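You operate a simulated robot arm through the tools that you are given. There is no shell and no other tool. Be economical: measure what you need, move in short steps, check, and stop when the job is done.

The job below is to be done with a simulated robot arm. You get a single attempt, and the scene is never put back.

TASK
Put the green mould on the top of the tank bench away on the top of the wall bench. Take the orange cup and leave it on the rubber mat. Open the middle packing drawer, take the red paper cup from the inside of the middle packing drawer and put it on the white tile on the top of the wall bench, then shut the drawer. Open the right packing drawer, take the red clip on the top of the wall bench and put it away in the inside of the right packing drawer, then shut the drawer. Any order will do.
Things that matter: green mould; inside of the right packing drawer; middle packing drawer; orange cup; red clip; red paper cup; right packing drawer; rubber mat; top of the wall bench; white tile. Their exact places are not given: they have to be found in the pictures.

The check looks at the end state, three seconds after you hand in, the way a careful person would. Anything else that was tipped, shoved, dropped, spilled or broken makes it a failure.

THE ROBOT
A 7-joint arm with a two-finger parallel gripper on a trunk, on a base that drives. Base frame: it is fixed to the floor where the robot stands at the start and does not move with it; the origin is under the middle of the robot, x ahead of it, y to its left, z up; the surface under the hand at the start is at about z = 0.88. Lengths are in m, angles in degrees, forces in N, time in s.
Its first joint turns from -166.0 to 166.0 degrees. Places, roughly: green mould (11x6x3 cm) [0.8, 0, 0.9]; inside of the right packing drawer [3.5, 0.2, 0.7]; middle packing drawer [2.8, -0.1, 0.8]; orange cup (6x6x6 cm) [2.5, 0.1, 0.9]; red clip (8x2x2 cm) [2.9, 2.4, 0.8]; red paper cup (5x5x3 cm) [2.8, -0.1, 0.7]; right packing drawer [3.5, 0.1, 0.8]; rubber mat (20x32 cm) [3.98, 1.22, 0.88]; top of the wall bench [3, 2.7, 0.8]; white tile (13x13x2 cm) [2.8, 2.6, 0.8]. Payload 3.43 kg.
Tool frame: the origin (TCP) lies between the finger pads and is the grasp point; the fingertips stand 0.03 m ahead of it; z points along the fingers, y is the line along which they close. Largest opening 0.094 m; finger width 0.028, thickness 0.01; the body of the gripper, 0.05 by 0.096 m, starts 0.055 m behind the TCP.
Orientation is that of the tool frame in the base frame, as [roll, pitch, yaw] about the fixed x, y, z axes, in that order (R = Rz(yaw) Ry(pitch) Rx(roll)). With the fingers straight down and closing along the base's y, the tool's x points along the base's -x, its y along +y and its z along -z.

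THE INTERFACE
- The arm moves only by the tool servo_tool. Its argument "moves" is a list of rows, each an object of numbers (a shift or turn left out is 0, a gripper value left out holds the last): "wx", "wy", "wz": the turn, a rotation vector about the tool's x, y, z in degrees; "dx", "dy", "dz": the shift along the tool's x, y, z in m; "hand": the opening in per cent of the stroke, from 0 (shut) to 100 (fully open). In form: [{"wx": .., "wy": .., "wz": .., "dx": .., "dy": .., "dz": .., "hand": ..}, ...]. A call has 1 to 10 rows; each row is the pose to reach, as a shift and turn from the pose commanded when the call began, along the tool's axes at that moment. Rows are played at 5 a second. More than 0.05 m and 8.6 degrees between two rows, or a gripper value outside its range, and nothing of the call is played. A pose out of reach is approached as far as the arm can. The call stops where the force on the tool passes 40 N (or 10 N more than at its start, if that is more) or the arm is blocked; 0.2 s more then pass. The fingers move at their own pace (about 0.045 m/s each) and stop on an object; they squeeze with about 44 N. The grip force told is the motor's: it shows also when the fingers shut on nothing. Time passes only in rows, and 0.2 s behind the last, so rows that repeat a pose let the fingers close. The reply holds the time, the measured pose of the TCP, the force on the tool along the base axes, the opening and the grip force, in the units named above and with some noise, with the torque about the TCP (base axes, N m) and any sound that the robot's microphone picked up.
- Cameras (640 x 400 px; columns grow to the right, rows downward): "scene" is now at [0.5067, 0.1217, 1.3257]; the picture's right is [-0.67, -0.74, 0.00], its down [-0.35, 0.32, -0.88] and it looks along [0.65, -0.59, -0.48] (base axes); focal length 257 px, centre (320, 200). "wrist" rides on the gripper at [0.076, 0.014, -0.103] in the tool frame; the picture's right is [-0.18, 0.98, 0.00], its down [-0.75, -0.14, -0.64] and it looks along [-0.63, -0.12, 0.77] (tool axes); focal length 243 px, centre (320, 200).
- capture(camera): a new picture of that camera. It takes no simulated time.
- lift_body(by): slides the trunk up (or, below 0, down) by that many m; the arm and the scene camera ride with it, the base frame stays. It gives what a move gives, with no picture.
- base_move(legs): drives the robot by 1 to 6 legs, each [ahead, left, turn to the left] in m, m and degrees, along the robot's own axes; the way and the turn of a leg run together, so that a leg with both is an arc; at most 1.5 m and 180 degrees a leg. The arm and the cameras ride along, it lands a little off, and it stops where it bumps. It gives what a move gives.
- head_to(pan, tilt): turns the head with the scene camera to pan (to the left, within 103 degrees either way) and tilt (down, from -29 to 69), counted from straight ahead of the robot. It gives what a move gives.
- measure_at(camera, pixels): for up to 12 pixels [column, row] of the newest picture of that camera ("zoom" is the newest enlarged one), the place [x, y, z] in the base frame of the surface seen there, good to about 0.002 m, but the place of the scene camera against the robot may be out by one fixed shift of up to 0.025 m in any direction. It takes no simulated time.
- enlarge(camera, box): a new picture of the part [left, top, right, bottom] of that camera's present view, enlarged. It takes no simulated time.
- finish_job(): hands the job in; it is judged then, once.

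Keep the steps short. Do not move on a guess: measure, check each grasp and each placing, and mend mistakes. In all there are 124 turns and 134 pictures (those below and enlarged ones count). Leave the gripper open and the arm clear of the work at the hand-in unless told otherwise, and finish with a single line.

The tools are called after "Request:" as name(argument=value, ...) on one line, values as JSON. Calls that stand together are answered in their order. servo_tool: Moves the arm, as the interface text tells. Its arguments: {"type":"object","properties":{"moves":{"type":"array","items":{"type":"object","properties":{"wx":{"type":"number"},"wy":{"type":"number"},"wz":{"type":"number"},"dx":{"type":"number"},"dy":{"type":"number"},"dz":{"type":"number"},"hand":{"type":"number"}}}}},"required":["moves"]} The other tools are called the same way: lift_body (by) slides the trunk up or down; base_move (legs) drives the base; head_to (pan, tilt) turns the head that bears the scene camera; capture (camera) takes a picture; measure_at (camera, pixels) gives the place of the surface under pixels of a picture; enlarge (camera, box) takes an enlarged picture of a part of a camera's view; finish_job () hands the job in.

At the start:

```text
time: 0.0
tcp_pos: [0.6443, -0.1176, 1.1741]
tool_rot: [180.0, 0.0, 179.9]
force: [0.0, -0.2, 0.0]
wrist_torque: [-0.02, -0.04, -0.02]
grip_width: 0.0938
finger_force: 0.1
trunk travel left (down, up): [-0.375, 0.235]
robot x, y, heading: [-0.0013, 0.0033, 0.0]
head pan, tilt: [-42.2, 28.5]
```

scene: 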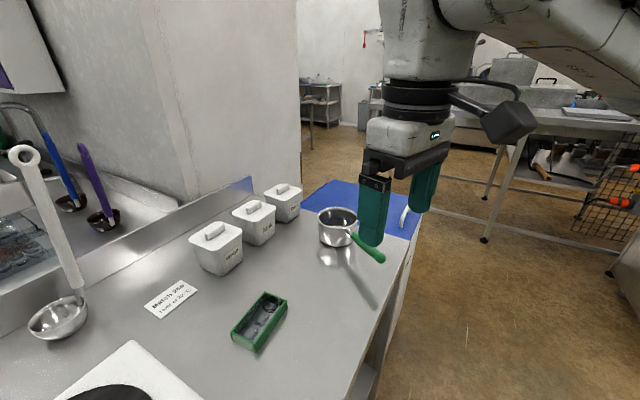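
wrist: 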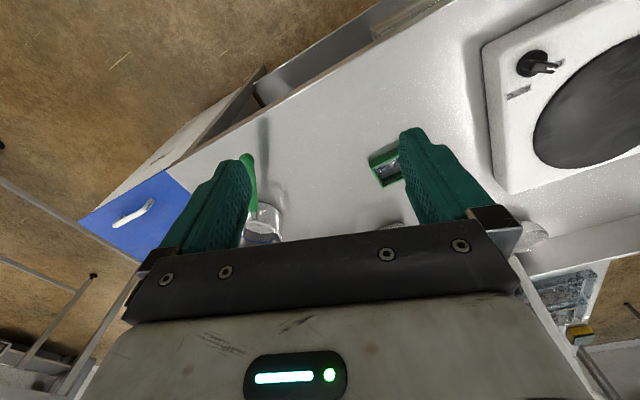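

The green mould shows at about (259,320) in the scene picture. I measure points on its rim and the bench around it, and also in the wrist picture at (385,165).

Request:
measure_at(camera="scene", pixels=[[264, 293], [286, 300], [232, 332], [256, 348], [259, 322], [300, 330], [338, 215], [380, 258], [215, 240], [150, 360]])

Request:
enlarge(camera="scene", box=[180, 260, 340, 360])

Request:
measure_at(camera="wrist", pixels=[[369, 160], [383, 185], [398, 150], [400, 174], [350, 140], [300, 150]])

```text
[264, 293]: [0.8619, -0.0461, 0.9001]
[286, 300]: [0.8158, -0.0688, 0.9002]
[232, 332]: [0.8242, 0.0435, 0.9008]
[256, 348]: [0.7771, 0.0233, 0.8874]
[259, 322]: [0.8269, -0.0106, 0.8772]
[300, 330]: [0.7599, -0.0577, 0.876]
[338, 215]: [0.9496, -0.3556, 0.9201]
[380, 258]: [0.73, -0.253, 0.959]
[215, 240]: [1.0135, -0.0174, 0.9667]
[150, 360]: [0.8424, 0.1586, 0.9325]
```

```text
4.00 times, centred on (260, 310) of scene
```

zoom: 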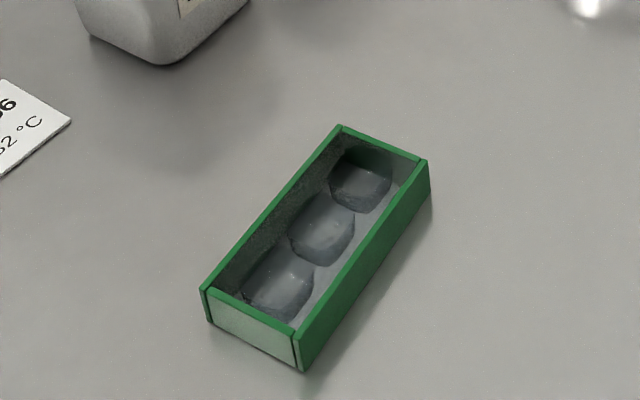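

```text
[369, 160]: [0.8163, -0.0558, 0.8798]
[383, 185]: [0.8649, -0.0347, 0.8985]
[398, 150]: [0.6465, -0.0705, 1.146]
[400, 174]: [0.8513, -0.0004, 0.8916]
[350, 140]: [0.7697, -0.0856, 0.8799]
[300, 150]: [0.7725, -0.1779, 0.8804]
```

The mould is turned about 23° and holds something, so I will keep it level. I bring the hand above it, turning 67° about the tool axis, then look with the wrist camera.

Request:
servo_tool(moves=[{"wz": 8.4, "dx": -0.022, "dy": 0.0135, "dz": 0.01, "hand": 100}, {"wz": 16.8, "dx": -0.044, "dy": 0.027, "dz": 0.02}, {"wz": 25.2, "dx": -0.066, "dy": 0.0405, "dz": 0.03}, {"wz": 33.6, "dx": -0.088, "dy": 0.054, "dz": 0.04}, {"wz": 42, "dx": -0.11, "dy": 0.0675, "dz": 0.05}, {"wz": 50.4, "dx": -0.132, "dy": 0.081, "dz": 0.06}, {"wz": 58.8, "dx": -0.154, "dy": 0.0945, "dz": 0.07}, {"wz": 67, "dx": -0.176, "dy": 0.108, "dz": 0.08}, {"wz": 67, "dx": -0.176, "dy": 0.108, "dz": 0.08}])

Request:
capture(camera="wrist")

```text
time: 2.0
tcp_pos: [0.8218, -0.0107, 1.0942]
tool_rot: [-180.0, 0.1, 112.9]
force: [0.2, -0.5, -0.9]
wrist_torque: [-0.02, 0.0, -0.03]
grip_width: 0.094
finger_force: 0.0
trunk travel left (down, up): [-0.375, 0.235]
robot x, y, heading: [0.0029, 0.0029, -0.1]
head pan, tilt: [-42.2, 28.5]
```

```text
130 pictures are left
```

wrist: 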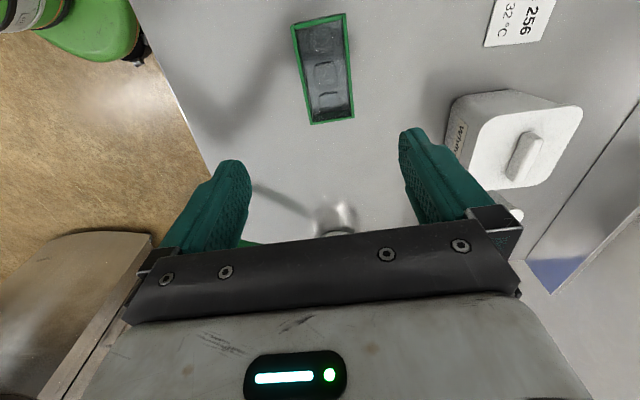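

The mould sits at (323,70). I measure its rim corners with the wrist camera.

Request:
measure_at(camera="wrist", pixels=[[293, 25], [345, 15], [312, 122], [353, 117], [301, 75], [348, 65], [290, 80], [325, 70]])

Request:
enlarge(camera="wrist", box=[240, 0, 400, 140])

```text
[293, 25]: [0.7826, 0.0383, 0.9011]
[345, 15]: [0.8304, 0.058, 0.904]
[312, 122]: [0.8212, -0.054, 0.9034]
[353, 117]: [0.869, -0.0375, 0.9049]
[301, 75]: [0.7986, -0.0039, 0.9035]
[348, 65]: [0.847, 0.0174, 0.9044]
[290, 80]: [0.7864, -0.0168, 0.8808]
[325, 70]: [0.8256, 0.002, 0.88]
```

```text
2.86 times, centred on (320, 70) of wrist
```

zoom: 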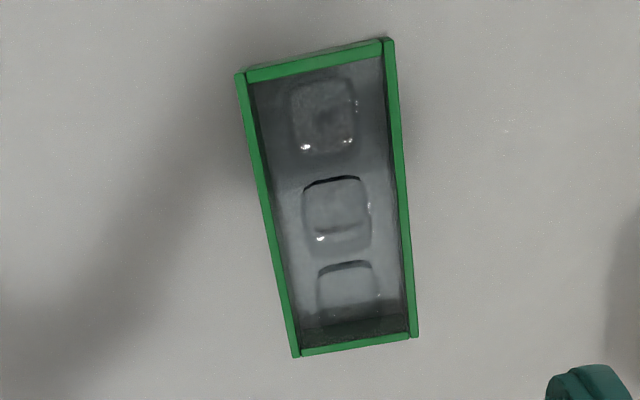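

The mould's centre is (0.826, 0.001), rim at 0.904, bench at 0.880. I go straight down over it, fingertips just above the bench, and close.

Request:
servo_tool(moves=[{"dx": 0.0094, "dy": 0.0083, "dz": 0.045}, {"dx": 0.0094, "dy": 0.0083, "dz": 0.09}, {"dx": 0.0094, "dy": 0.0083, "dz": 0.13}, {"dx": 0.0094, "dy": 0.0083, "dz": 0.16}, {"dx": 0.0094, "dy": 0.0083, "dz": 0.179}, {"dx": 0.0094, "dy": 0.0083, "dz": 0.179, "hand": 0}, {"dx": 0.0094, "dy": 0.0083, "dz": 0.179, "hand": 0}, {"dx": 0.0094, "dy": 0.0083, "dz": 0.179, "hand": 0}, {"dx": 0.0094, "dy": 0.0083, "dz": 0.179, "hand": 0}])

Request:
capture(camera="wrist")

```text
time: 4.0
tcp_pos: [0.8229, 0.0013, 0.9167]
tool_rot: [-180.0, 0.0, 113.0]
force: [-0.1, 0.2, 0.1]
wrist_torque: [-0.01, 0.02, -0.02]
grip_width: 0.055
finger_force: 44.2
trunk travel left (down, up): [-0.375, 0.235]
robot x, y, heading: [-0.0009, -0.0028, 0.1]
head pan, tilt: [-42.2, 28.5]
```

```text
128 pictures are left
```

wrist: 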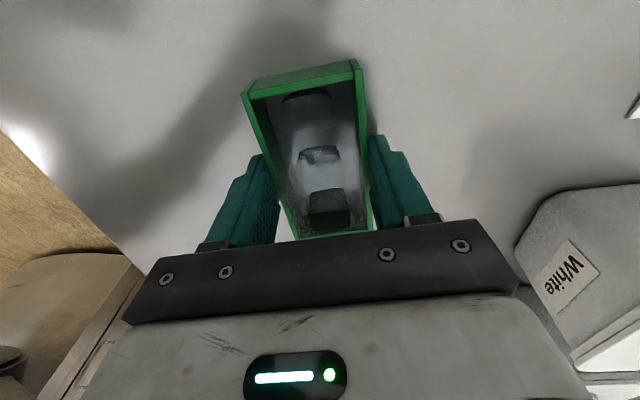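

The fingers hold the mould (0.055 m wide). I lift it straight up and then look at the room.

Request:
servo_tool(moves=[{"dz": -0.02}, {"dz": -0.05}, {"dz": -0.09}, {"dz": -0.13}, {"dz": -0.17}, {"dz": -0.21}, {"dz": -0.25}, {"dz": -0.25}])

Request:
head_to(pan=60, tilt=20)

Request:
capture(camera="scene")

Request:
head_to(pan=-70, tilt=15)

Request:
capture(camera="scene")

Request:
head_to(pan=0, tilt=20)

Request:
capture(camera="scene")

```text
time: 5.8
tcp_pos: [0.8249, 0.003, 1.1664]
tool_rot: [-180.0, 0.0, 113.0]
force: [-0.3, 0.1, -1.1]
wrist_torque: [-0.02, -0.02, 0.01]
grip_width: 0.0548
finger_force: 43.7
trunk travel left (down, up): [-0.375, 0.235]
robot x, y, heading: [0.0039, -0.0017, 0.1]
head pan, tilt: [-42.2, 28.5]
```

```text
time: 7.6
tcp_pos: [0.8235, 0.0026, 1.1652]
tool_rot: [-180.0, 0.0, 113.0]
force: [-0.1, 0.2, -0.3]
wrist_torque: [0.0, -0.02, -0.01]
grip_width: 0.0548
finger_force: 43.7
trunk travel left (down, up): [-0.375, 0.235]
robot x, y, heading: [-0.0, -0.0003, 0.0]
head pan, tilt: [60.0, 20.0]
```

```text
127 pictures are left
```

scene: 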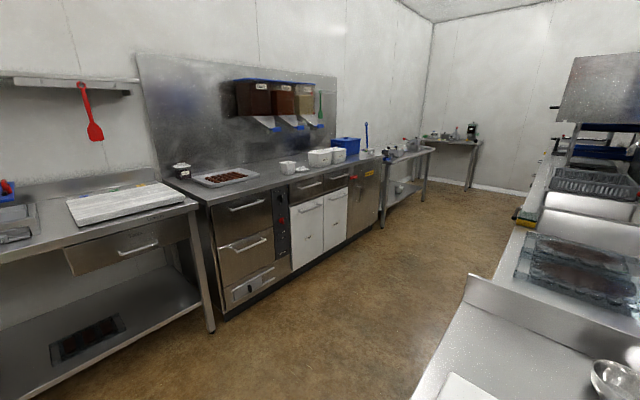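

```text
time: 9.7
tcp_pos: [0.8239, 0.0031, 1.1639]
tool_rot: [180.0, 0.0, 113.0]
force: [0.1, 1.1, 0.1]
wrist_torque: [-0.03, -0.01, -0.04]
grip_width: 0.0547
finger_force: 43.6
trunk travel left (down, up): [-0.375, 0.235]
robot x, y, heading: [-0.0003, 0.0032, -0.0]
head pan, tilt: [-70.0, 15.0]
```

```text
126 pictures are left
```

scene: 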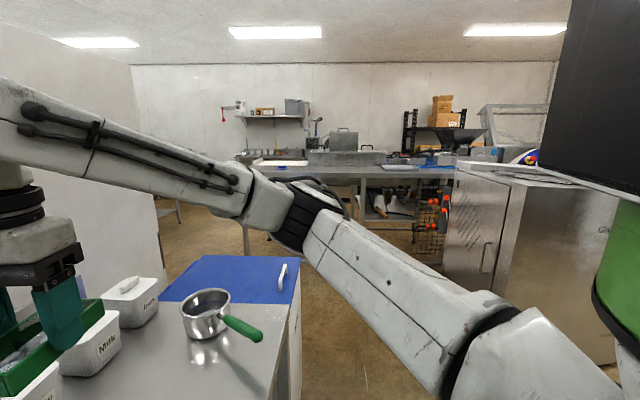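

```text
time: 11.1
tcp_pos: [0.8242, 0.0027, 1.1654]
tool_rot: [179.9, 0.0, 113.1]
force: [0.5, 0.1, -0.1]
wrist_torque: [-0.02, -0.01, -0.02]
grip_width: 0.055
finger_force: 43.9
trunk travel left (down, up): [-0.375, 0.235]
robot x, y, heading: [-0.003, 0.0022, 0.1]
head pan, tilt: [0.0, 20.0]
```

```text
125 pictures are left
```

scene: 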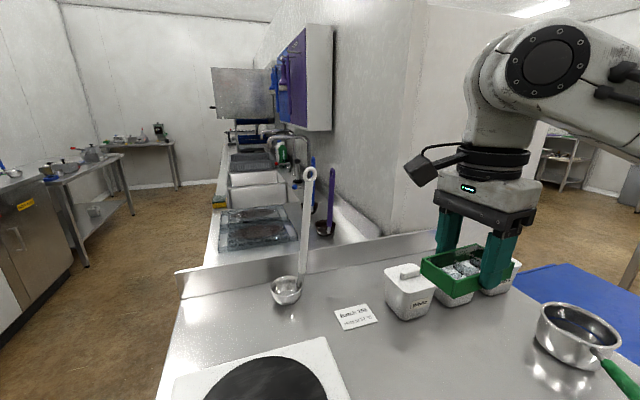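

The mould is held level. I measure several places in this picture to learn the room layout.

Request:
measure_at(camera="scene", pixels=[[130, 142], [150, 135], [90, 155], [180, 290], [230, 180], [265, 175], [250, 230], [15, 240], [300, 70], [410, 150], [60, 165], [240, 90]])

Request:
head_to(pan=60, tilt=20)

Request:
capture(camera="scene")

Request:
measure_at(camera="scene", pixels=[[120, 210], [70, 240], [230, 178], [320, 160], [340, 280], [460, 140], [410, 155], [560, 250], [365, 200], [500, 300], [205, 200], [240, 210]])

```text
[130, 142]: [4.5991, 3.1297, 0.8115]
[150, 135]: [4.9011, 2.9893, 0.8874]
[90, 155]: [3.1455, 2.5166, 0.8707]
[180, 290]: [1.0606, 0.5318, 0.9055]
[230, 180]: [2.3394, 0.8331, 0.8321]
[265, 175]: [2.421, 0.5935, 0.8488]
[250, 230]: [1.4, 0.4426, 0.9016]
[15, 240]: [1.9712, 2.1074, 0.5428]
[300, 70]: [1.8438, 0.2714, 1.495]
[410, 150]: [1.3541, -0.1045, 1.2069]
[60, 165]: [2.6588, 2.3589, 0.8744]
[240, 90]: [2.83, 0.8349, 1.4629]
```

```text
time: 12.4
tcp_pos: [0.8229, 0.0033, 1.1646]
tool_rot: [-180.0, -0.1, 113.1]
force: [0.6, 0.1, 0.0]
wrist_torque: [-0.01, -0.03, -0.01]
grip_width: 0.0549
finger_force: 44.1
trunk travel left (down, up): [-0.375, 0.235]
robot x, y, heading: [-0.0012, -0.0049, -0.0]
head pan, tilt: [60.0, 20.0]
```

```text
124 pictures are left
```

scene: 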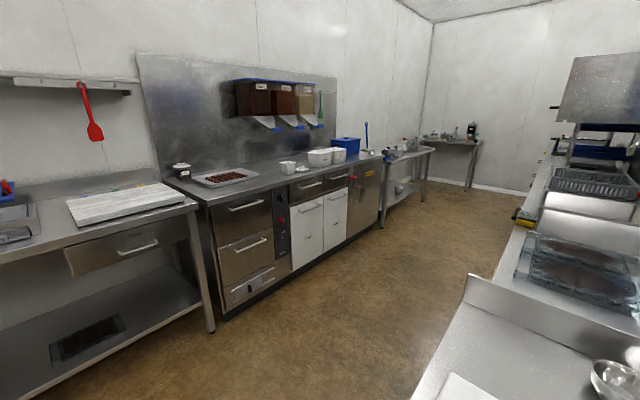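

```text
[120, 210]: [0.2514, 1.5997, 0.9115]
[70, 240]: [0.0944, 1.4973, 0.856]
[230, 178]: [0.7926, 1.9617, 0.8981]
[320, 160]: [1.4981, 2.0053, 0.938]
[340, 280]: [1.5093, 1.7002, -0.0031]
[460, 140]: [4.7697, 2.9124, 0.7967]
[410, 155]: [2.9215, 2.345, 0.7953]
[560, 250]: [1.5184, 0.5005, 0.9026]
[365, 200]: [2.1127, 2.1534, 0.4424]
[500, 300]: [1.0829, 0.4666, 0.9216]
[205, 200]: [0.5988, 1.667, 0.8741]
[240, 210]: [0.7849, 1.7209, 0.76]
```

The aisle runs ahead-left at about 17° between the sinks and the left wall units. Before driving I look to both sides for room, then pull the arm in.

Request:
head_to(pan=100, tilt=35)

Request:
capture(camera="scene")

Request:
measure_at(camera="scene", pixels=[[100, 380], [320, 380], [320, 250], [320, 150], [200, 200], [500, 200], [600, 300], [500, 380]])

Request:
servo_tool(moves=[{"dx": 0.014, "dy": -0.033}, {"dx": 0.0285, "dy": -0.067, "dz": -0.02}, {"dx": 0.043, "dy": -0.1, "dz": -0.04}, {"dx": 0.0575, "dy": -0.135, "dz": -0.06}, {"dx": 0.072, "dy": -0.17, "dz": -0.06}, {"dx": 0.086, "dy": -0.203, "dz": -0.06}, {"dx": 0.1, "dy": -0.237, "dz": -0.06}, {"dx": 0.115, "dy": -0.271, "dz": -0.06}, {"dx": 0.13, "dy": -0.306, "dz": -0.06}])

Request:
capture(camera="wrist")

```text
time: 13.5
tcp_pos: [0.8256, 0.0033, 1.1645]
tool_rot: [179.9, 0.1, 113.0]
force: [-0.5, -0.5, -1.0]
wrist_torque: [-0.03, -0.02, 0.01]
grip_width: 0.0549
finger_force: 43.7
trunk travel left (down, up): [-0.375, 0.235]
robot x, y, heading: [-0.0016, -0.0008, -0.0]
head pan, tilt: [100.0, 35.0]
```

```text
123 pictures are left
```

scene: 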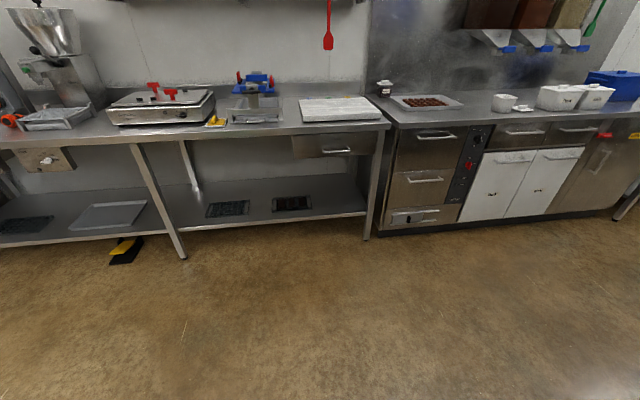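

```text
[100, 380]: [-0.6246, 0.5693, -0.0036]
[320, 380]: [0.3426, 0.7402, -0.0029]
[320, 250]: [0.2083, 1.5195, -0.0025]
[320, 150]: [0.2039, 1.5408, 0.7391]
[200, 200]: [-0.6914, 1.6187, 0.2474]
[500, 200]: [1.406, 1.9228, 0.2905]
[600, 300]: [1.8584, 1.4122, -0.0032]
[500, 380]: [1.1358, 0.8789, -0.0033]
```

```text
time: 15.5
tcp_pos: [0.5028, -0.0099, 1.2104]
tool_rot: [-173.5, -2.1, 109.6]
force: [0.1, -0.7, -1.0]
wrist_torque: [0.0, 0.04, -0.02]
grip_width: 0.0548
finger_force: 44.5
out of reach, approached as far as the arm can: row 9
trunk travel left (down, up): [-0.375, 0.235]
robot x, y, heading: [0.0028, 0.0003, 0.1]
head pan, tilt: [100.0, 35.0]
```

```text
122 pictures are left
```

wrist: 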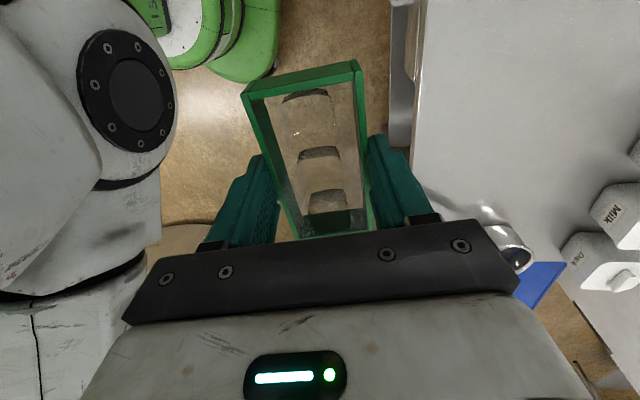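

The last row was out of reach and the tool tipped by 6°. I move 5 cm back outward to level it.

Request:
servo_tool(moves=[{"dx": -0.018, "dy": 0.043}, {"dx": -0.018, "dy": 0.043}])

```text
time: 16.1
tcp_pos: [0.5401, -0.0015, 1.2285]
tool_rot: [180.0, 0.1, 113.0]
force: [0.5, -0.5, -0.6]
wrist_torque: [-0.02, 0.03, 0.0]
grip_width: 0.0551
finger_force: 43.8
trunk travel left (down, up): [-0.375, 0.235]
robot x, y, heading: [-0.0001, -0.0027, -0.3]
head pan, tilt: [100.0, 35.0]
```

Level again. I drive 0.9 m to the left, turn 17° to line up with the aisle, and go 0.6 m in, then look.

Request:
base_move(legs=[[-0.08, 0.9, 0], [0, 0, 17], [0.7, 0, 0]])

Request:
head_to(pan=0, tilt=15)

Request:
capture(camera="scene")

Request:
measure_at(camera="scene", pixels=[[320, 390], [200, 300], [440, 300], [150, 200], [250, 200], [450, 180], [400, 150], [320, 200], [60, 250], [580, 250]])

```text
time: 25.3
tcp_pos: [1.1056, 1.2763, 1.2287]
tool_rot: [180.0, -0.1, 130.2]
force: [0.1, -0.4, -0.5]
wrist_torque: [0.03, 0.0, 0.0]
grip_width: 0.0552
finger_force: 43.8
trunk travel left (down, up): [-0.375, 0.235]
robot x, y, heading: [0.59, 1.1146, 17.0]
head pan, tilt: [100.0, 35.0]
```

```text
time: 27.0
tcp_pos: [1.1066, 1.2749, 1.2282]
tool_rot: [-179.9, 0.0, 130.2]
force: [0.0, 0.5, -1.0]
wrist_torque: [-0.02, -0.03, -0.01]
grip_width: 0.0549
finger_force: 44.0
trunk travel left (down, up): [-0.375, 0.235]
robot x, y, heading: [0.5864, 1.1147, 17.1]
head pan, tilt: [0.0, 15.0]
```

```text
121 pictures are left
```

scene: 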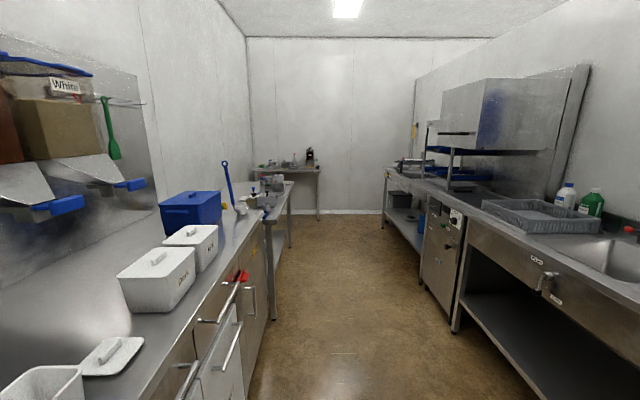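

```text
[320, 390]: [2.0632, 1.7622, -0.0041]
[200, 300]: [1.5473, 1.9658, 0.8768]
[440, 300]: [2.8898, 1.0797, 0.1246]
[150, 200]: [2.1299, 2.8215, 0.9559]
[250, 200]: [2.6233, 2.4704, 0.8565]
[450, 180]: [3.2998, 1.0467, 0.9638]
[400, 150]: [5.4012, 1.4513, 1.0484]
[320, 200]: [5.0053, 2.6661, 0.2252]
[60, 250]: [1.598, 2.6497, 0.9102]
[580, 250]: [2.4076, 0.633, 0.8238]
```

The wall bench is the low one on the left beyond the steel units (around (280,185)). I drive 2 m along the aisle in two legs and look left.

Request:
base_move(legs=[[1.1, -0.03, 0], [1.0, -0.05, 0]])

Request:
head_to(pan=70, tilt=30)

Request:
capture(camera="scene")

Request:
head_to(pan=-40, tilt=25)

Request:
capture(camera="scene")

```text
time: 37.4
tcp_pos: [3.1301, 1.7593, 1.2286]
tool_rot: [-180.0, 0.0, 128.7]
force: [0.7, 0.4, -0.1]
wrist_torque: [0.01, 0.04, 0.04]
grip_width: 0.0552
finger_force: 43.7
trunk travel left (down, up): [-0.375, 0.235]
robot x, y, heading: [2.6063, 1.6125, 15.5]
head pan, tilt: [0.0, 15.0]
```

```text
time: 38.8
tcp_pos: [3.1286, 1.759, 1.2282]
tool_rot: [-179.9, 0.1, 128.7]
force: [-0.5, 0.2, -1.0]
wrist_torque: [-0.01, 0.01, -0.02]
grip_width: 0.0549
finger_force: 43.7
trunk travel left (down, up): [-0.375, 0.235]
robot x, y, heading: [2.6089, 1.613, 15.5]
head pan, tilt: [70.0, 30.0]
```

```text
120 pictures are left
```

scene: 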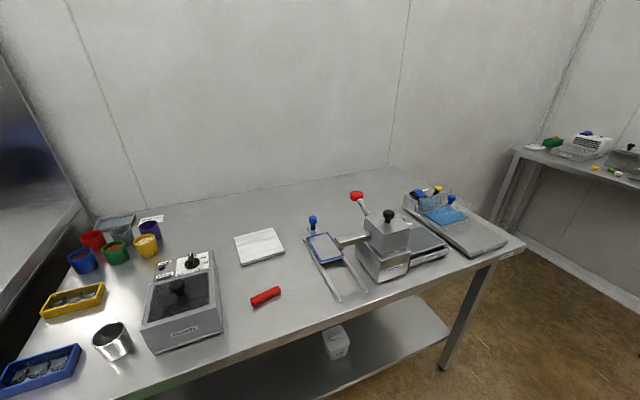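

```text
time: 40.7
tcp_pos: [3.1286, 1.759, 1.2284]
tool_rot: [-179.9, 0.0, 128.6]
force: [0.6, 0.2, -0.7]
wrist_torque: [-0.01, -0.01, -0.01]
grip_width: 0.055
finger_force: 44.0
trunk travel left (down, up): [-0.375, 0.235]
robot x, y, heading: [2.607, 1.6125, 15.6]
head pan, tilt: [-40.0, 25.0]
```

```text
119 pictures are left
```

scene: 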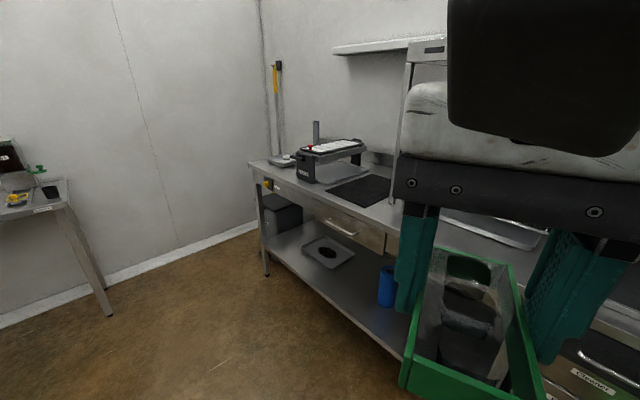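

The wall bench is clear to see: white tile at (260,245), red clip at (265,296), free metal around them. I look again and measure.

Request:
head_to(pan=70, tilt=30)

Request:
enlarge(camera="scene", box=[140, 180, 380, 330])

Request:
measure_at(camera="scene", pixels=[[234, 238], [272, 229], [285, 250], [245, 265], [252, 302], [279, 290], [340, 300], [310, 262], [224, 318], [208, 252], [240, 210], [250, 345]])

```text
time: 42.5
tcp_pos: [3.128, 1.7587, 1.2273]
tool_rot: [179.9, 0.0, 128.7]
force: [-0.3, 0.0, 0.2]
wrist_torque: [-0.02, -0.01, -0.03]
grip_width: 0.0549
finger_force: 43.9
trunk travel left (down, up): [-0.375, 0.235]
robot x, y, heading: [2.6055, 1.6142, 15.9]
head pan, tilt: [70.0, 30.0]
```

```text
2.67 times, centred on (260, 255) of scene
```

zoom: 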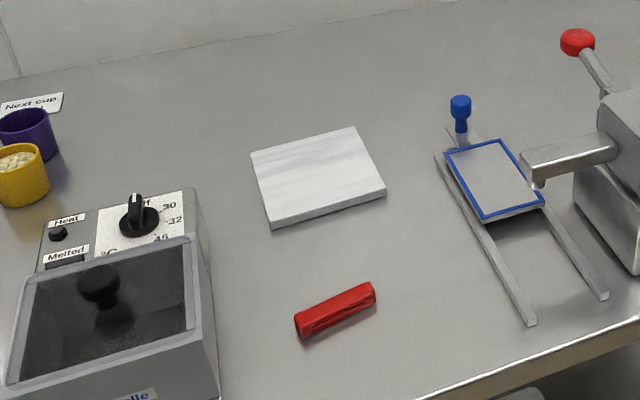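

```text
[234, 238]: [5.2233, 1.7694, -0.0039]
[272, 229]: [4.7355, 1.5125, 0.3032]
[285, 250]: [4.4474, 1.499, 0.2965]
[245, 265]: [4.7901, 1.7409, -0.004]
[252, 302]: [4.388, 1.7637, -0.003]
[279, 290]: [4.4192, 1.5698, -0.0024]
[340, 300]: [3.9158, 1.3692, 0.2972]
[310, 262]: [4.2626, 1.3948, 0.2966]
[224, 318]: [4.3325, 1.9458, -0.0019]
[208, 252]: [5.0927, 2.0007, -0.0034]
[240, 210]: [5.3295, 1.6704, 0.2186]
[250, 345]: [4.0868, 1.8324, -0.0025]
```

The scene measure used the old picture; I measure on the enlarged one instead.

Request:
measure_at(camera="zoom", pixels=[[250, 153], [353, 128], [385, 190], [273, 227], [298, 325], [373, 290], [525, 323], [440, 160], [216, 380], [200, 200], [270, 90], [330, 320]])

```text
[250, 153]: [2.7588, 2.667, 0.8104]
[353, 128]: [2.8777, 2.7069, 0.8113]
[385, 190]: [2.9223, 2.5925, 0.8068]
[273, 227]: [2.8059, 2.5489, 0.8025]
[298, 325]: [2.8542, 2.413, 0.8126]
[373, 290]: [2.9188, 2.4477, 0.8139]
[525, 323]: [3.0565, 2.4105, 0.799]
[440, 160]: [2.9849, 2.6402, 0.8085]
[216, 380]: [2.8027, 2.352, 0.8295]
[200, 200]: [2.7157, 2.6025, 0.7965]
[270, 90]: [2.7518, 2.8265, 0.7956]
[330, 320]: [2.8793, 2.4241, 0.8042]
```

The bench top is at about 0.80. I choose the free spot left-behind of the tile for the mould, near (2.66, 2.71). I turn to face the bench and move closer.

Request:
base_move(legs=[[0, 0, 90], [0.18, -0.22, 0]])

Request:
head_to(pan=0, tilt=35)

Request:
capture(camera="scene")

```text
time: 48.4
tcp_pos: [2.5912, 2.3715, 1.2284]
tool_rot: [180.0, 0.0, -139.0]
force: [0.6, 0.5, -0.6]
wrist_torque: [0.02, 0.0, -0.02]
grip_width: 0.0549
finger_force: 44.2
trunk travel left (down, up): [-0.375, 0.235]
robot x, y, heading: [2.7544, 1.8557, 107.9]
head pan, tilt: [70.0, 30.0]
```

```text
time: 49.8
tcp_pos: [2.5913, 2.3712, 1.2284]
tool_rot: [180.0, 0.0, -139.1]
force: [0.5, -0.6, -0.5]
wrist_torque: [0.04, 0.0, 0.01]
grip_width: 0.0552
finger_force: 43.9
trunk travel left (down, up): [-0.375, 0.235]
robot x, y, heading: [2.7566, 1.8548, 107.7]
head pan, tilt: [0.0, 35.0]
```

```text
117 pictures are left
```

scene: 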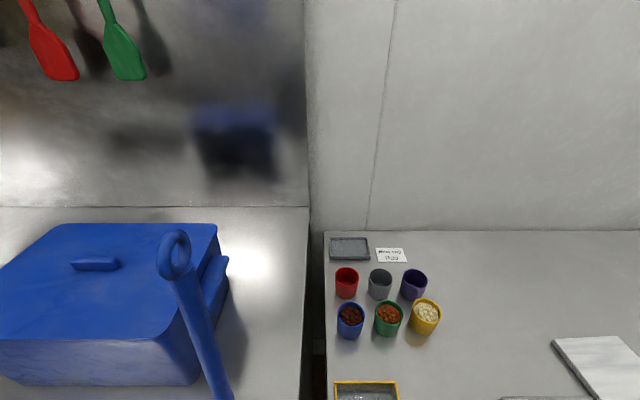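

A blue upright handle stands on my left; I check where it is and look further down and right.

Request:
measure_at(camera="scene", pixels=[[175, 245], [210, 370], [425, 310], [413, 290], [560, 345], [500, 330], [480, 300], [392, 255]])

Request:
head_to(pan=-25, tilt=60)

Request:
capture(camera="scene")

```text
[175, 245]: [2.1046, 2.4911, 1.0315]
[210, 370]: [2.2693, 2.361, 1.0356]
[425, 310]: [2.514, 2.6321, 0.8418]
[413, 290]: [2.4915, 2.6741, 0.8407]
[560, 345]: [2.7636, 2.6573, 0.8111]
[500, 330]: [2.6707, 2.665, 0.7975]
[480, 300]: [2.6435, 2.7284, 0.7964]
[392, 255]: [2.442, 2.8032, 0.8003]
```

```text
time: 50.7
tcp_pos: [2.5902, 2.3722, 1.2278]
tool_rot: [-180.0, 0.0, -139.2]
force: [0.1, -1.1, -0.9]
wrist_torque: [-0.03, 0.0, 0.0]
grip_width: 0.0552
finger_force: 44.4
trunk travel left (down, up): [-0.375, 0.235]
robot x, y, heading: [2.7564, 1.8573, 107.7]
head pan, tilt: [-25.0, 60.0]
```

```text
116 pictures are left
```

scene: 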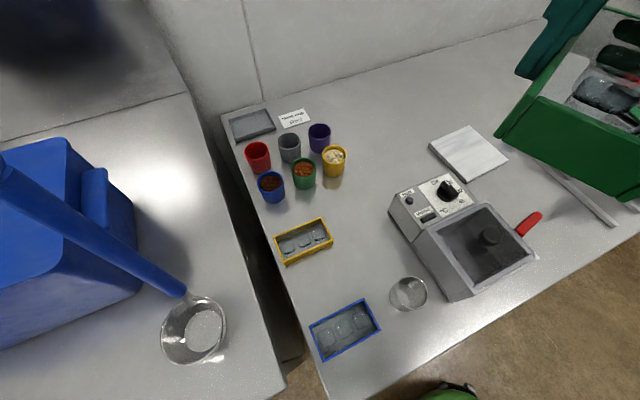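

The free spot is around (385,135), between the yellow cup and the tile, behind the melter. I measure it and its neighbours.

Request:
measure_at(camera="scene", pixels=[[385, 135], [370, 150], [346, 160], [430, 147], [390, 200], [443, 175], [380, 120], [470, 126], [420, 190], [330, 130]])

```text
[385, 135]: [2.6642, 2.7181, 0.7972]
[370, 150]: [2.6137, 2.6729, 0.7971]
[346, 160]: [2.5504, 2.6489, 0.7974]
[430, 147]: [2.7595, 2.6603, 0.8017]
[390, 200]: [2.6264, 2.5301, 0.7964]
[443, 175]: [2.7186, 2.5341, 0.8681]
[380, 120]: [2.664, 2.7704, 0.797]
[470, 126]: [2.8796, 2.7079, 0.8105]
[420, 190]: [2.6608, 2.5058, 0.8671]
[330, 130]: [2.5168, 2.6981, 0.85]
```

I move the mould over (2.655, 2.72) at height about 1.1 while turning it so its long side points away from me.

Request:
servo_tool(moves=[{"wz": -8.25, "dx": -0.0346, "dy": 0.0276, "dz": 0.015}, {"wz": -16.5, "dx": -0.0692, "dy": 0.0551, "dz": 0.03}, {"wz": -24.75, "dx": -0.1039, "dy": 0.0827, "dz": 0.045}, {"wz": -33, "dx": -0.1385, "dy": 0.1102, "dz": 0.06}, {"wz": -41.25, "dx": -0.1731, "dy": 0.1378, "dz": 0.075}, {"wz": -49.5, "dx": -0.2077, "dy": 0.1654, "dz": 0.09}, {"wz": -57.75, "dx": -0.2424, "dy": 0.193, "dz": 0.105}, {"wz": -66, "dx": -0.277, "dy": 0.2205, "dz": 0.12}, {"wz": -66, "dx": -0.277, "dy": 0.2205, "dz": 0.12}])

Request:
capture(camera="wrist")

Request:
capture(camera="scene")

```text
time: 52.7
tcp_pos: [2.6577, 2.7187, 1.1093]
tool_rot: [-180.0, 0.1, -73.2]
force: [-0.2, -0.2, -1.5]
wrist_torque: [-0.05, 0.01, -0.02]
grip_width: 0.0549
finger_force: 44.5
trunk travel left (down, up): [-0.375, 0.235]
robot x, y, heading: [2.7574, 1.8576, 108.1]
head pan, tilt: [-25.0, 60.0]
```

```text
115 pictures are left
```

wrist: 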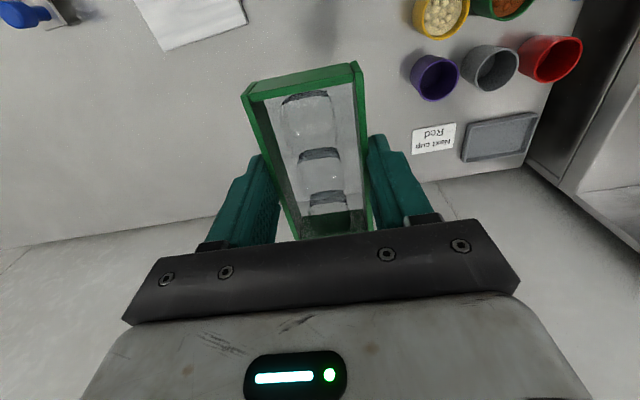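

```text
114 pictures are left
```

scene: 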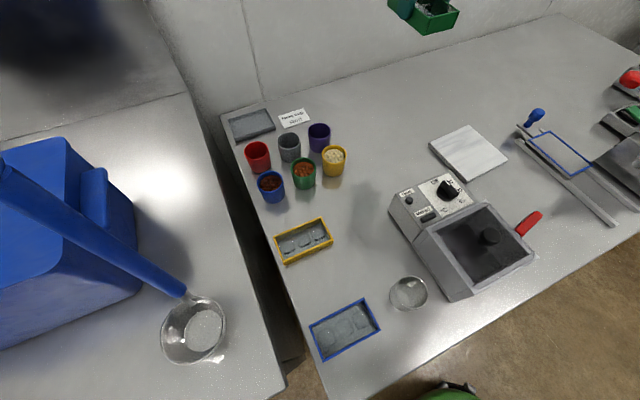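

Clear ground below. I read the bench height with the wrist camera near the target.

Request:
measure_at(camera="wrist", pixels=[[330, 40], [240, 60], [385, 80], [170, 48], [245, 22], [437, 95], [425, 35]])

```text
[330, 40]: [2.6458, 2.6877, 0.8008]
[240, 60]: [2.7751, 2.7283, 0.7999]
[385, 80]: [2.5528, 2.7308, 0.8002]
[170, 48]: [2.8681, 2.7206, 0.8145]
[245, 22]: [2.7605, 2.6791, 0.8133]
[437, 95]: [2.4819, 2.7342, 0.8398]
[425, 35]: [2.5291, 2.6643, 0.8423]
```

Bench at 0.8005. I lower 0.272 m so the mould just touches, then open and rise.

Request:
servo_tool(moves=[{"dz": 0.045}, {"dz": 0.09}, {"dz": 0.135}, {"dz": 0.18}, {"dz": 0.22}, {"dz": 0.25}, {"dz": 0.265}, {"dz": 0.271}, {"dz": 0.271}])

Request:
capture(camera="wrist")

```text
time: 54.9
tcp_pos: [2.6939, 2.7389, 0.8515]
tool_rot: [-178.3, 1.4, -74.8]
force: [-0.4, -0.3, -0.4]
wrist_torque: [0.0, -0.03, 0.03]
grip_width: 0.055
finger_force: 43.9
trunk travel left (down, up): [-0.375, 0.235]
robot x, y, heading: [2.7578, 1.8635, 106.1]
head pan, tilt: [-25.0, 60.0]
stopped in row 9: the arm was blocked; the commanded pose is now the measured one
```

```text
113 pictures are left
```

wrist: 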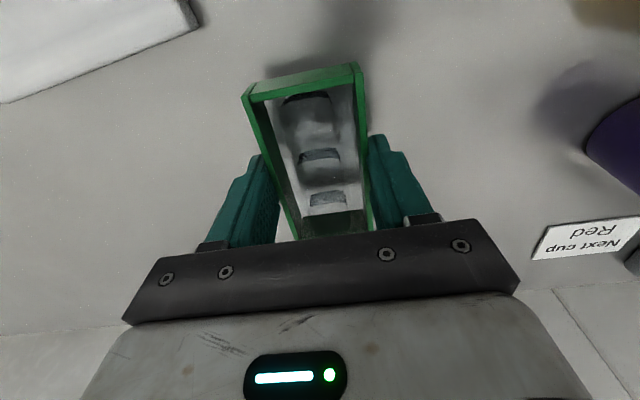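

The arm met something at height 0.85 and the robot was nudged 2°. I look to see what touches before doing anything else.

Request:
capture(camera="scene")

Request:
head_to(pan=-75, tilt=55)

Request:
capture(camera="scene")

```text
112 pictures are left
```

scene: 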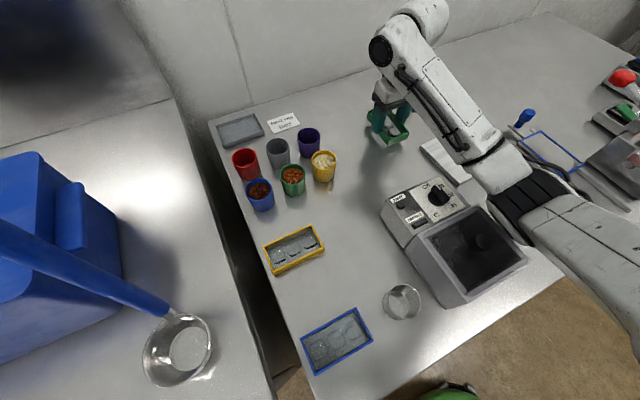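

```text
time: 56.1
tcp_pos: [2.691, 2.7395, 0.8509]
tool_rot: [-178.7, 1.2, -74.8]
force: [0.5, 0.5, -0.1]
wrist_torque: [0.01, -0.01, 0.0]
grip_width: 0.0545
finger_force: 44.1
trunk travel left (down, up): [-0.375, 0.235]
robot x, y, heading: [2.7549, 1.8622, 106.4]
head pan, tilt: [-75.0, 55.0]
```

```text
111 pictures are left
```

scene: 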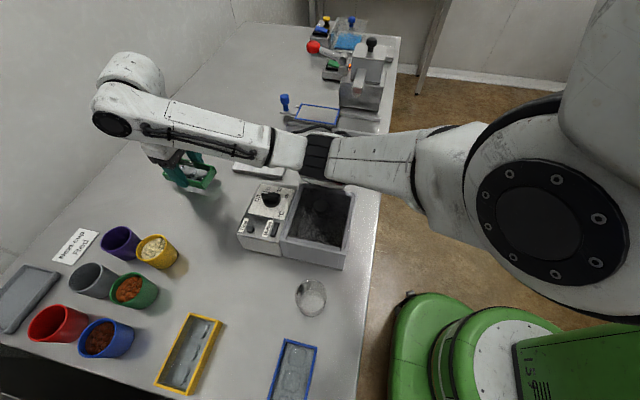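

The forearm hangs low over the melter and tile. I raise the trunk, which lifts the whole arm off, then check the melter, tile and clip.

Request:
lift_body(by=0.22)

Request:
capture(camera="scene")

```text
time: 58.4
tcp_pos: [2.6877, 2.7364, 1.0698]
tool_rot: [-178.8, 1.0, -74.6]
force: [-0.4, 0.0, -1.5]
wrist_torque: [0.0, -0.01, -0.04]
grip_width: 0.0548
finger_force: 43.9
trunk travel left (down, up): [-0.595, 0.015]
robot x, y, heading: [2.7594, 1.866, 106.4]
head pan, tilt: [-75.0, 55.0]
```

```text
110 pictures are left
```

scene: 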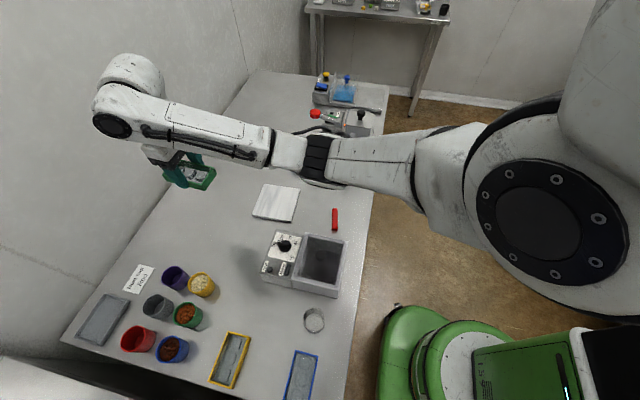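

Tile at (276,203), clip at (335,219), melter at (305,262). I measure whether they moved.

Request:
enlarge(camera="scene", box=[220, 150, 400, 320])

Request:
measure_at(camera="scene", pixels=[[254, 214], [264, 184], [299, 187], [291, 221], [335, 210], [335, 230], [263, 272], [274, 233], [345, 240], [338, 294]])

```text
2.35 times, centred on (310, 235) of scene
```

zoom: 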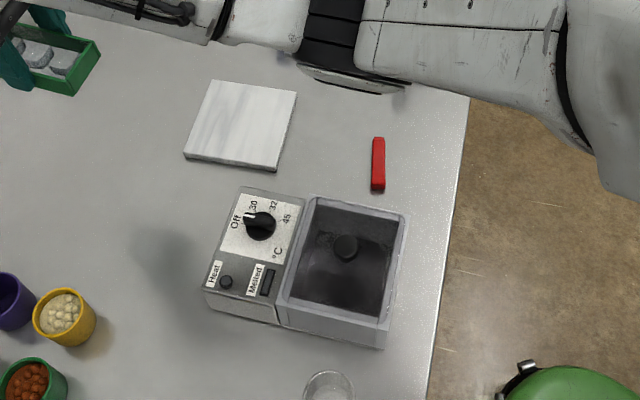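

```text
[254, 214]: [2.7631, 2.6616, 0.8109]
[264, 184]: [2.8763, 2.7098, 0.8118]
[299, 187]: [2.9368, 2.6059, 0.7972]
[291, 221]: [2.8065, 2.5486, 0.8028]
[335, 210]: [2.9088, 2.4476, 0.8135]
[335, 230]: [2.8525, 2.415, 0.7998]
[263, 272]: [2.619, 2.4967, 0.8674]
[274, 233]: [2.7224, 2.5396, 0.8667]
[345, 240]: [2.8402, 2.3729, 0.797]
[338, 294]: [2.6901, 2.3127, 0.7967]
```

Nothing moved. I level the hand and go to (2.655, 2.72) at 0.95 with the trunk raised.

Request:
servo_tool(moves=[{"wx": -0.6, "wy": 0.5, "dx": 0.0035, "dy": 0.018, "dz": 0.0}, {"wx": -1.2, "wy": 1.0, "dx": 0.0067, "dy": 0.036, "dz": 0.02}, {"wx": -1.2, "wy": 1.0, "dx": 0.0067, "dy": 0.036, "dz": 0.06}, {"wx": -1.2, "wy": 1.0, "dx": 0.0067, "dy": 0.036, "dz": 0.1}, {"wx": -1.2, "wy": 1.0, "dx": 0.0067, "dy": 0.036, "dz": 0.12}, {"wx": -1.2, "wy": 1.0, "dx": 0.0067, "dy": 0.036, "dz": 0.12}])

Request:
capture(camera="scene")

```text
time: 59.8
tcp_pos: [2.6555, 2.722, 0.948]
tool_rot: [-179.9, -0.1, -74.7]
force: [0.8, 0.1, 0.6]
wrist_torque: [0.01, 0.01, -0.01]
grip_width: 0.0552
finger_force: 44.4
trunk travel left (down, up): [-0.595, 0.015]
robot x, y, heading: [2.7584, 1.8626, 106.4]
head pan, tilt: [-75.0, 55.0]
```

```text
108 pictures are left
```

scene: 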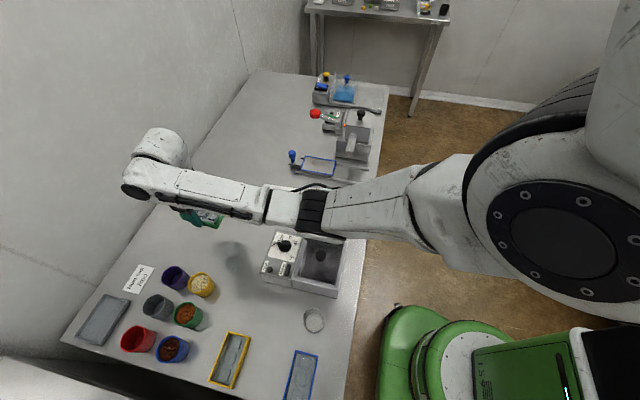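

I check how high the forearm passes over the melter at its lower edge.

Request:
measure_at(camera="scene", pixels=[[312, 232], [330, 238], [285, 222], [370, 232], [250, 212], [420, 235], [312, 190], [180, 165]])

```text
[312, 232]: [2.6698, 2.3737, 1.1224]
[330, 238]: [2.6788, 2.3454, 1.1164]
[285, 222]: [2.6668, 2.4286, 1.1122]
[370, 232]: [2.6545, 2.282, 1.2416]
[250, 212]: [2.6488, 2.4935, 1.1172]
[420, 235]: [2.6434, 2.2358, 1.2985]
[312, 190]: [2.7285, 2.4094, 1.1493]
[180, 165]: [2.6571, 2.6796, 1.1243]
```

The forearm underside is at about 1.1, so lowering 0.11 keeps clear of the melter (0.87). I lower the mould to the bench.

Request:
servo_tool(moves=[{"dz": 0.04}, {"dz": 0.075}, {"dz": 0.095}, {"dz": 0.104}, {"dz": 0.109}, {"dz": 0.111}, {"dz": 0.111}])

Request:
capture(camera="wrist")

```text
time: 61.4
tcp_pos: [2.6567, 2.7241, 0.8374]
tool_rot: [-179.9, 0.1, -74.5]
force: [-0.1, -0.4, -1.5]
wrist_torque: [-0.01, 0.02, -0.01]
grip_width: 0.055
finger_force: 44.0
trunk travel left (down, up): [-0.595, 0.015]
robot x, y, heading: [2.7588, 1.8608, 106.6]
head pan, tilt: [-75.0, 55.0]
```

```text
107 pictures are left
```

wrist: 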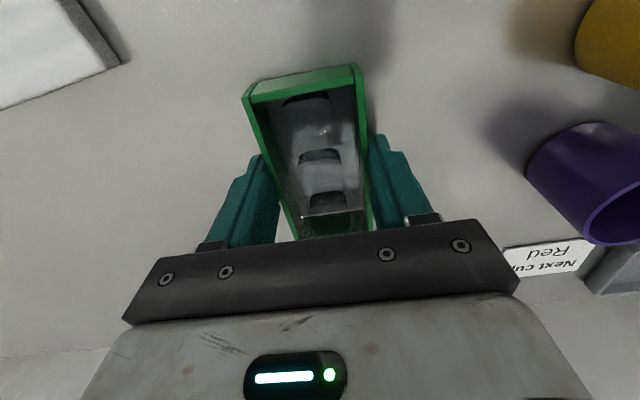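

At most a millimetre of gap is left. I lower 1.5 mm more, open, and rise.

Request:
servo_tool(moves=[{"dz": 0.0015}, {"dz": 0.0015, "hand": 100}, {"dz": 0.0015, "hand": 100}, {"dz": 0.0015, "hand": 100}, {"dz": 0.0015, "hand": 100}, {"dz": -0.02, "hand": 100}, {"dz": -0.05, "hand": 100}, {"dz": -0.09, "hand": 100}, {"dz": -0.13, "hand": 100}, {"dz": -0.17, "hand": 100}])

Request:
capture(camera="wrist")

```text
time: 63.6
tcp_pos: [2.6568, 2.7273, 1.0096]
tool_rot: [180.0, 0.6, -74.7]
force: [-1.2, 0.2, -0.1]
wrist_torque: [0.03, -0.04, -0.01]
grip_width: 0.094
finger_force: 0.1
trunk travel left (down, up): [-0.595, 0.015]
robot x, y, heading: [2.7567, 1.8626, 106.2]
head pan, tilt: [-75.0, 55.0]
```

```text
106 pictures are left
```

wrist: 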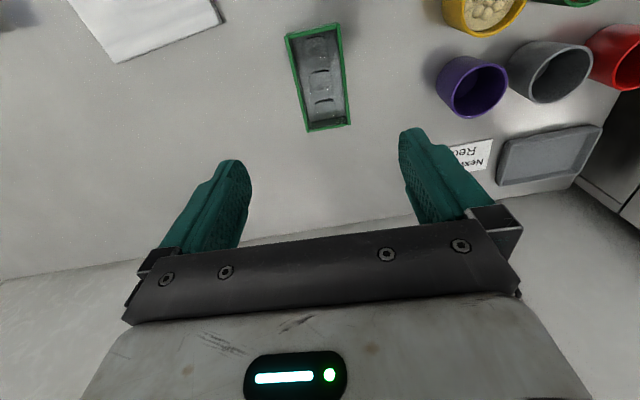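

The mould stands upright, released. Next the red clip, centre about (2.88, 2.43), lying at about 30°. I move over it, turning 75°.

Request:
servo_tool(moves=[{"wz": 7.5, "dx": 0.0345, "dy": -0.0137, "dz": -0.02, "hand": 100}, {"wz": 15, "dx": 0.069, "dy": -0.0274, "dz": -0.04}, {"wz": 22.5, "dx": 0.1035, "dy": -0.0411, "dz": -0.05}, {"wz": 30, "dx": 0.138, "dy": -0.0548, "dz": -0.05}, {"wz": 37.5, "dx": 0.1725, "dy": -0.0685, "dz": -0.05}, {"wz": 45, "dx": 0.207, "dy": -0.0822, "dz": -0.05}, {"wz": 52.5, "dx": 0.2415, "dy": -0.0959, "dz": -0.04}, {"wz": 60, "dx": 0.276, "dy": -0.1096, "dz": -0.03}, {"wz": 67.5, "dx": 0.3105, "dy": -0.1233, "dz": -0.02}, {"wz": 75, "dx": 0.345, "dy": -0.137, "dz": -0.01}])

Request:
capture(camera="wrist")

Request:
capture(camera="scene")

```text
time: 65.8
tcp_pos: [2.8791, 2.4272, 1.0174]
tool_rot: [-180.0, 0.0, -149.7]
force: [-0.2, 0.5, 0.2]
wrist_torque: [0.0, 0.0, 0.02]
grip_width: 0.0941
finger_force: 0.1
trunk travel left (down, up): [-0.595, 0.015]
robot x, y, heading: [2.7587, 1.8664, 106.4]
head pan, tilt: [-75.0, 55.0]
```

```text
105 pictures are left
```

wrist: 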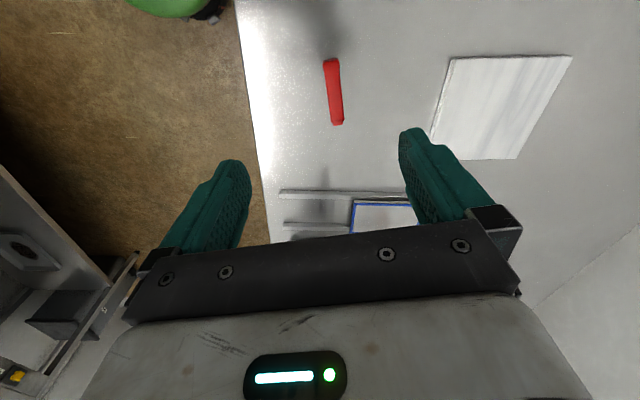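

```text
104 pictures are left
```

scene: 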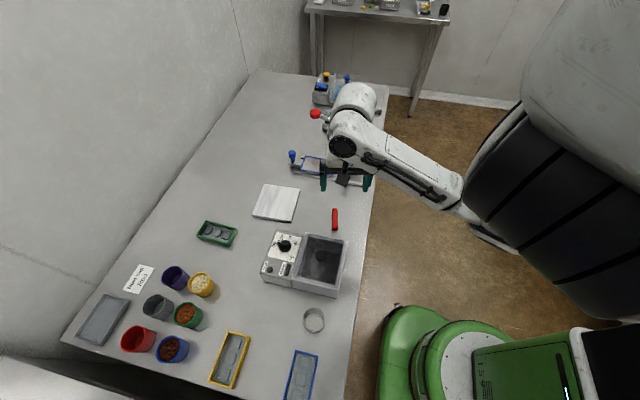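

The clip is at (333,92) in the wrist picture. I measure its ends and the bench.

Request:
measure_at(camera="wrist", pixels=[[325, 62], [338, 62], [333, 122], [342, 121], [334, 92], [310, 100], [370, 95]])

Request:
enlarge(camera="wrist", box=[280, 40, 390, 140])

```text
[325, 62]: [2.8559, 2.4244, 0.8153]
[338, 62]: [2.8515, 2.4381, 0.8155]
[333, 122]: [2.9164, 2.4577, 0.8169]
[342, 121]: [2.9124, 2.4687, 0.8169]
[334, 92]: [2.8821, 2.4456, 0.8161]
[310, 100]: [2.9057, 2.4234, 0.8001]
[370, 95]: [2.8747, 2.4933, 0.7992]
```

```text
4.00 times, centred on (335, 90) of wrist
```

zoom: 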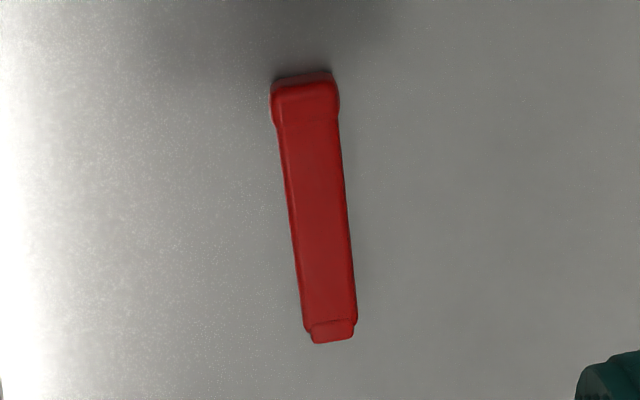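

Clip centre (2.884, 2.447), top at 0.816. I lower to 0.832 (tips 2 mm over the bench) and close.

Request:
servo_tool(moves=[{"dx": -0.0144, "dy": 0.0148, "dz": 0.03}, {"dx": -0.0144, "dy": 0.0148, "dz": 0.075}, {"dx": -0.0144, "dy": 0.0148, "dz": 0.12}, {"dx": -0.0144, "dy": 0.0148, "dz": 0.16}, {"dx": -0.0144, "dy": 0.0148, "dz": 0.185}, {"dx": -0.0144, "dy": 0.0148, "dz": 0.185, "hand": 0}, {"dx": -0.0144, "dy": 0.0148, "dz": 0.185, "hand": 0}, {"dx": -0.0144, "dy": 0.0148, "dz": 0.185, "hand": 0}, {"dx": -0.0144, "dy": 0.0148, "dz": 0.185, "hand": 0}, {"dx": -0.0144, "dy": 0.0148, "dz": 0.185, "hand": 0}])

Request:
capture(camera="wrist")

```text
time: 68.0
tcp_pos: [2.8863, 2.4465, 0.8348]
tool_rot: [-180.0, 0.0, -149.7]
force: [-0.3, 0.1, -0.5]
wrist_torque: [-0.02, -0.02, 0.0]
grip_width: 0.018
finger_force: 27.8
trunk travel left (down, up): [-0.595, 0.015]
robot x, y, heading: [2.7577, 1.8649, 106.6]
head pan, tilt: [-75.0, 55.0]
```

```text
102 pictures are left
```

wrist: 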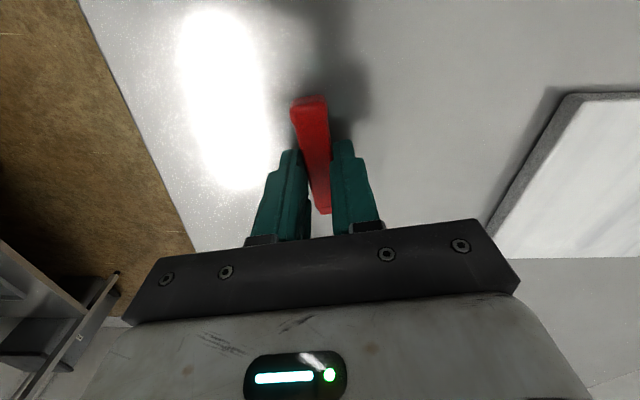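

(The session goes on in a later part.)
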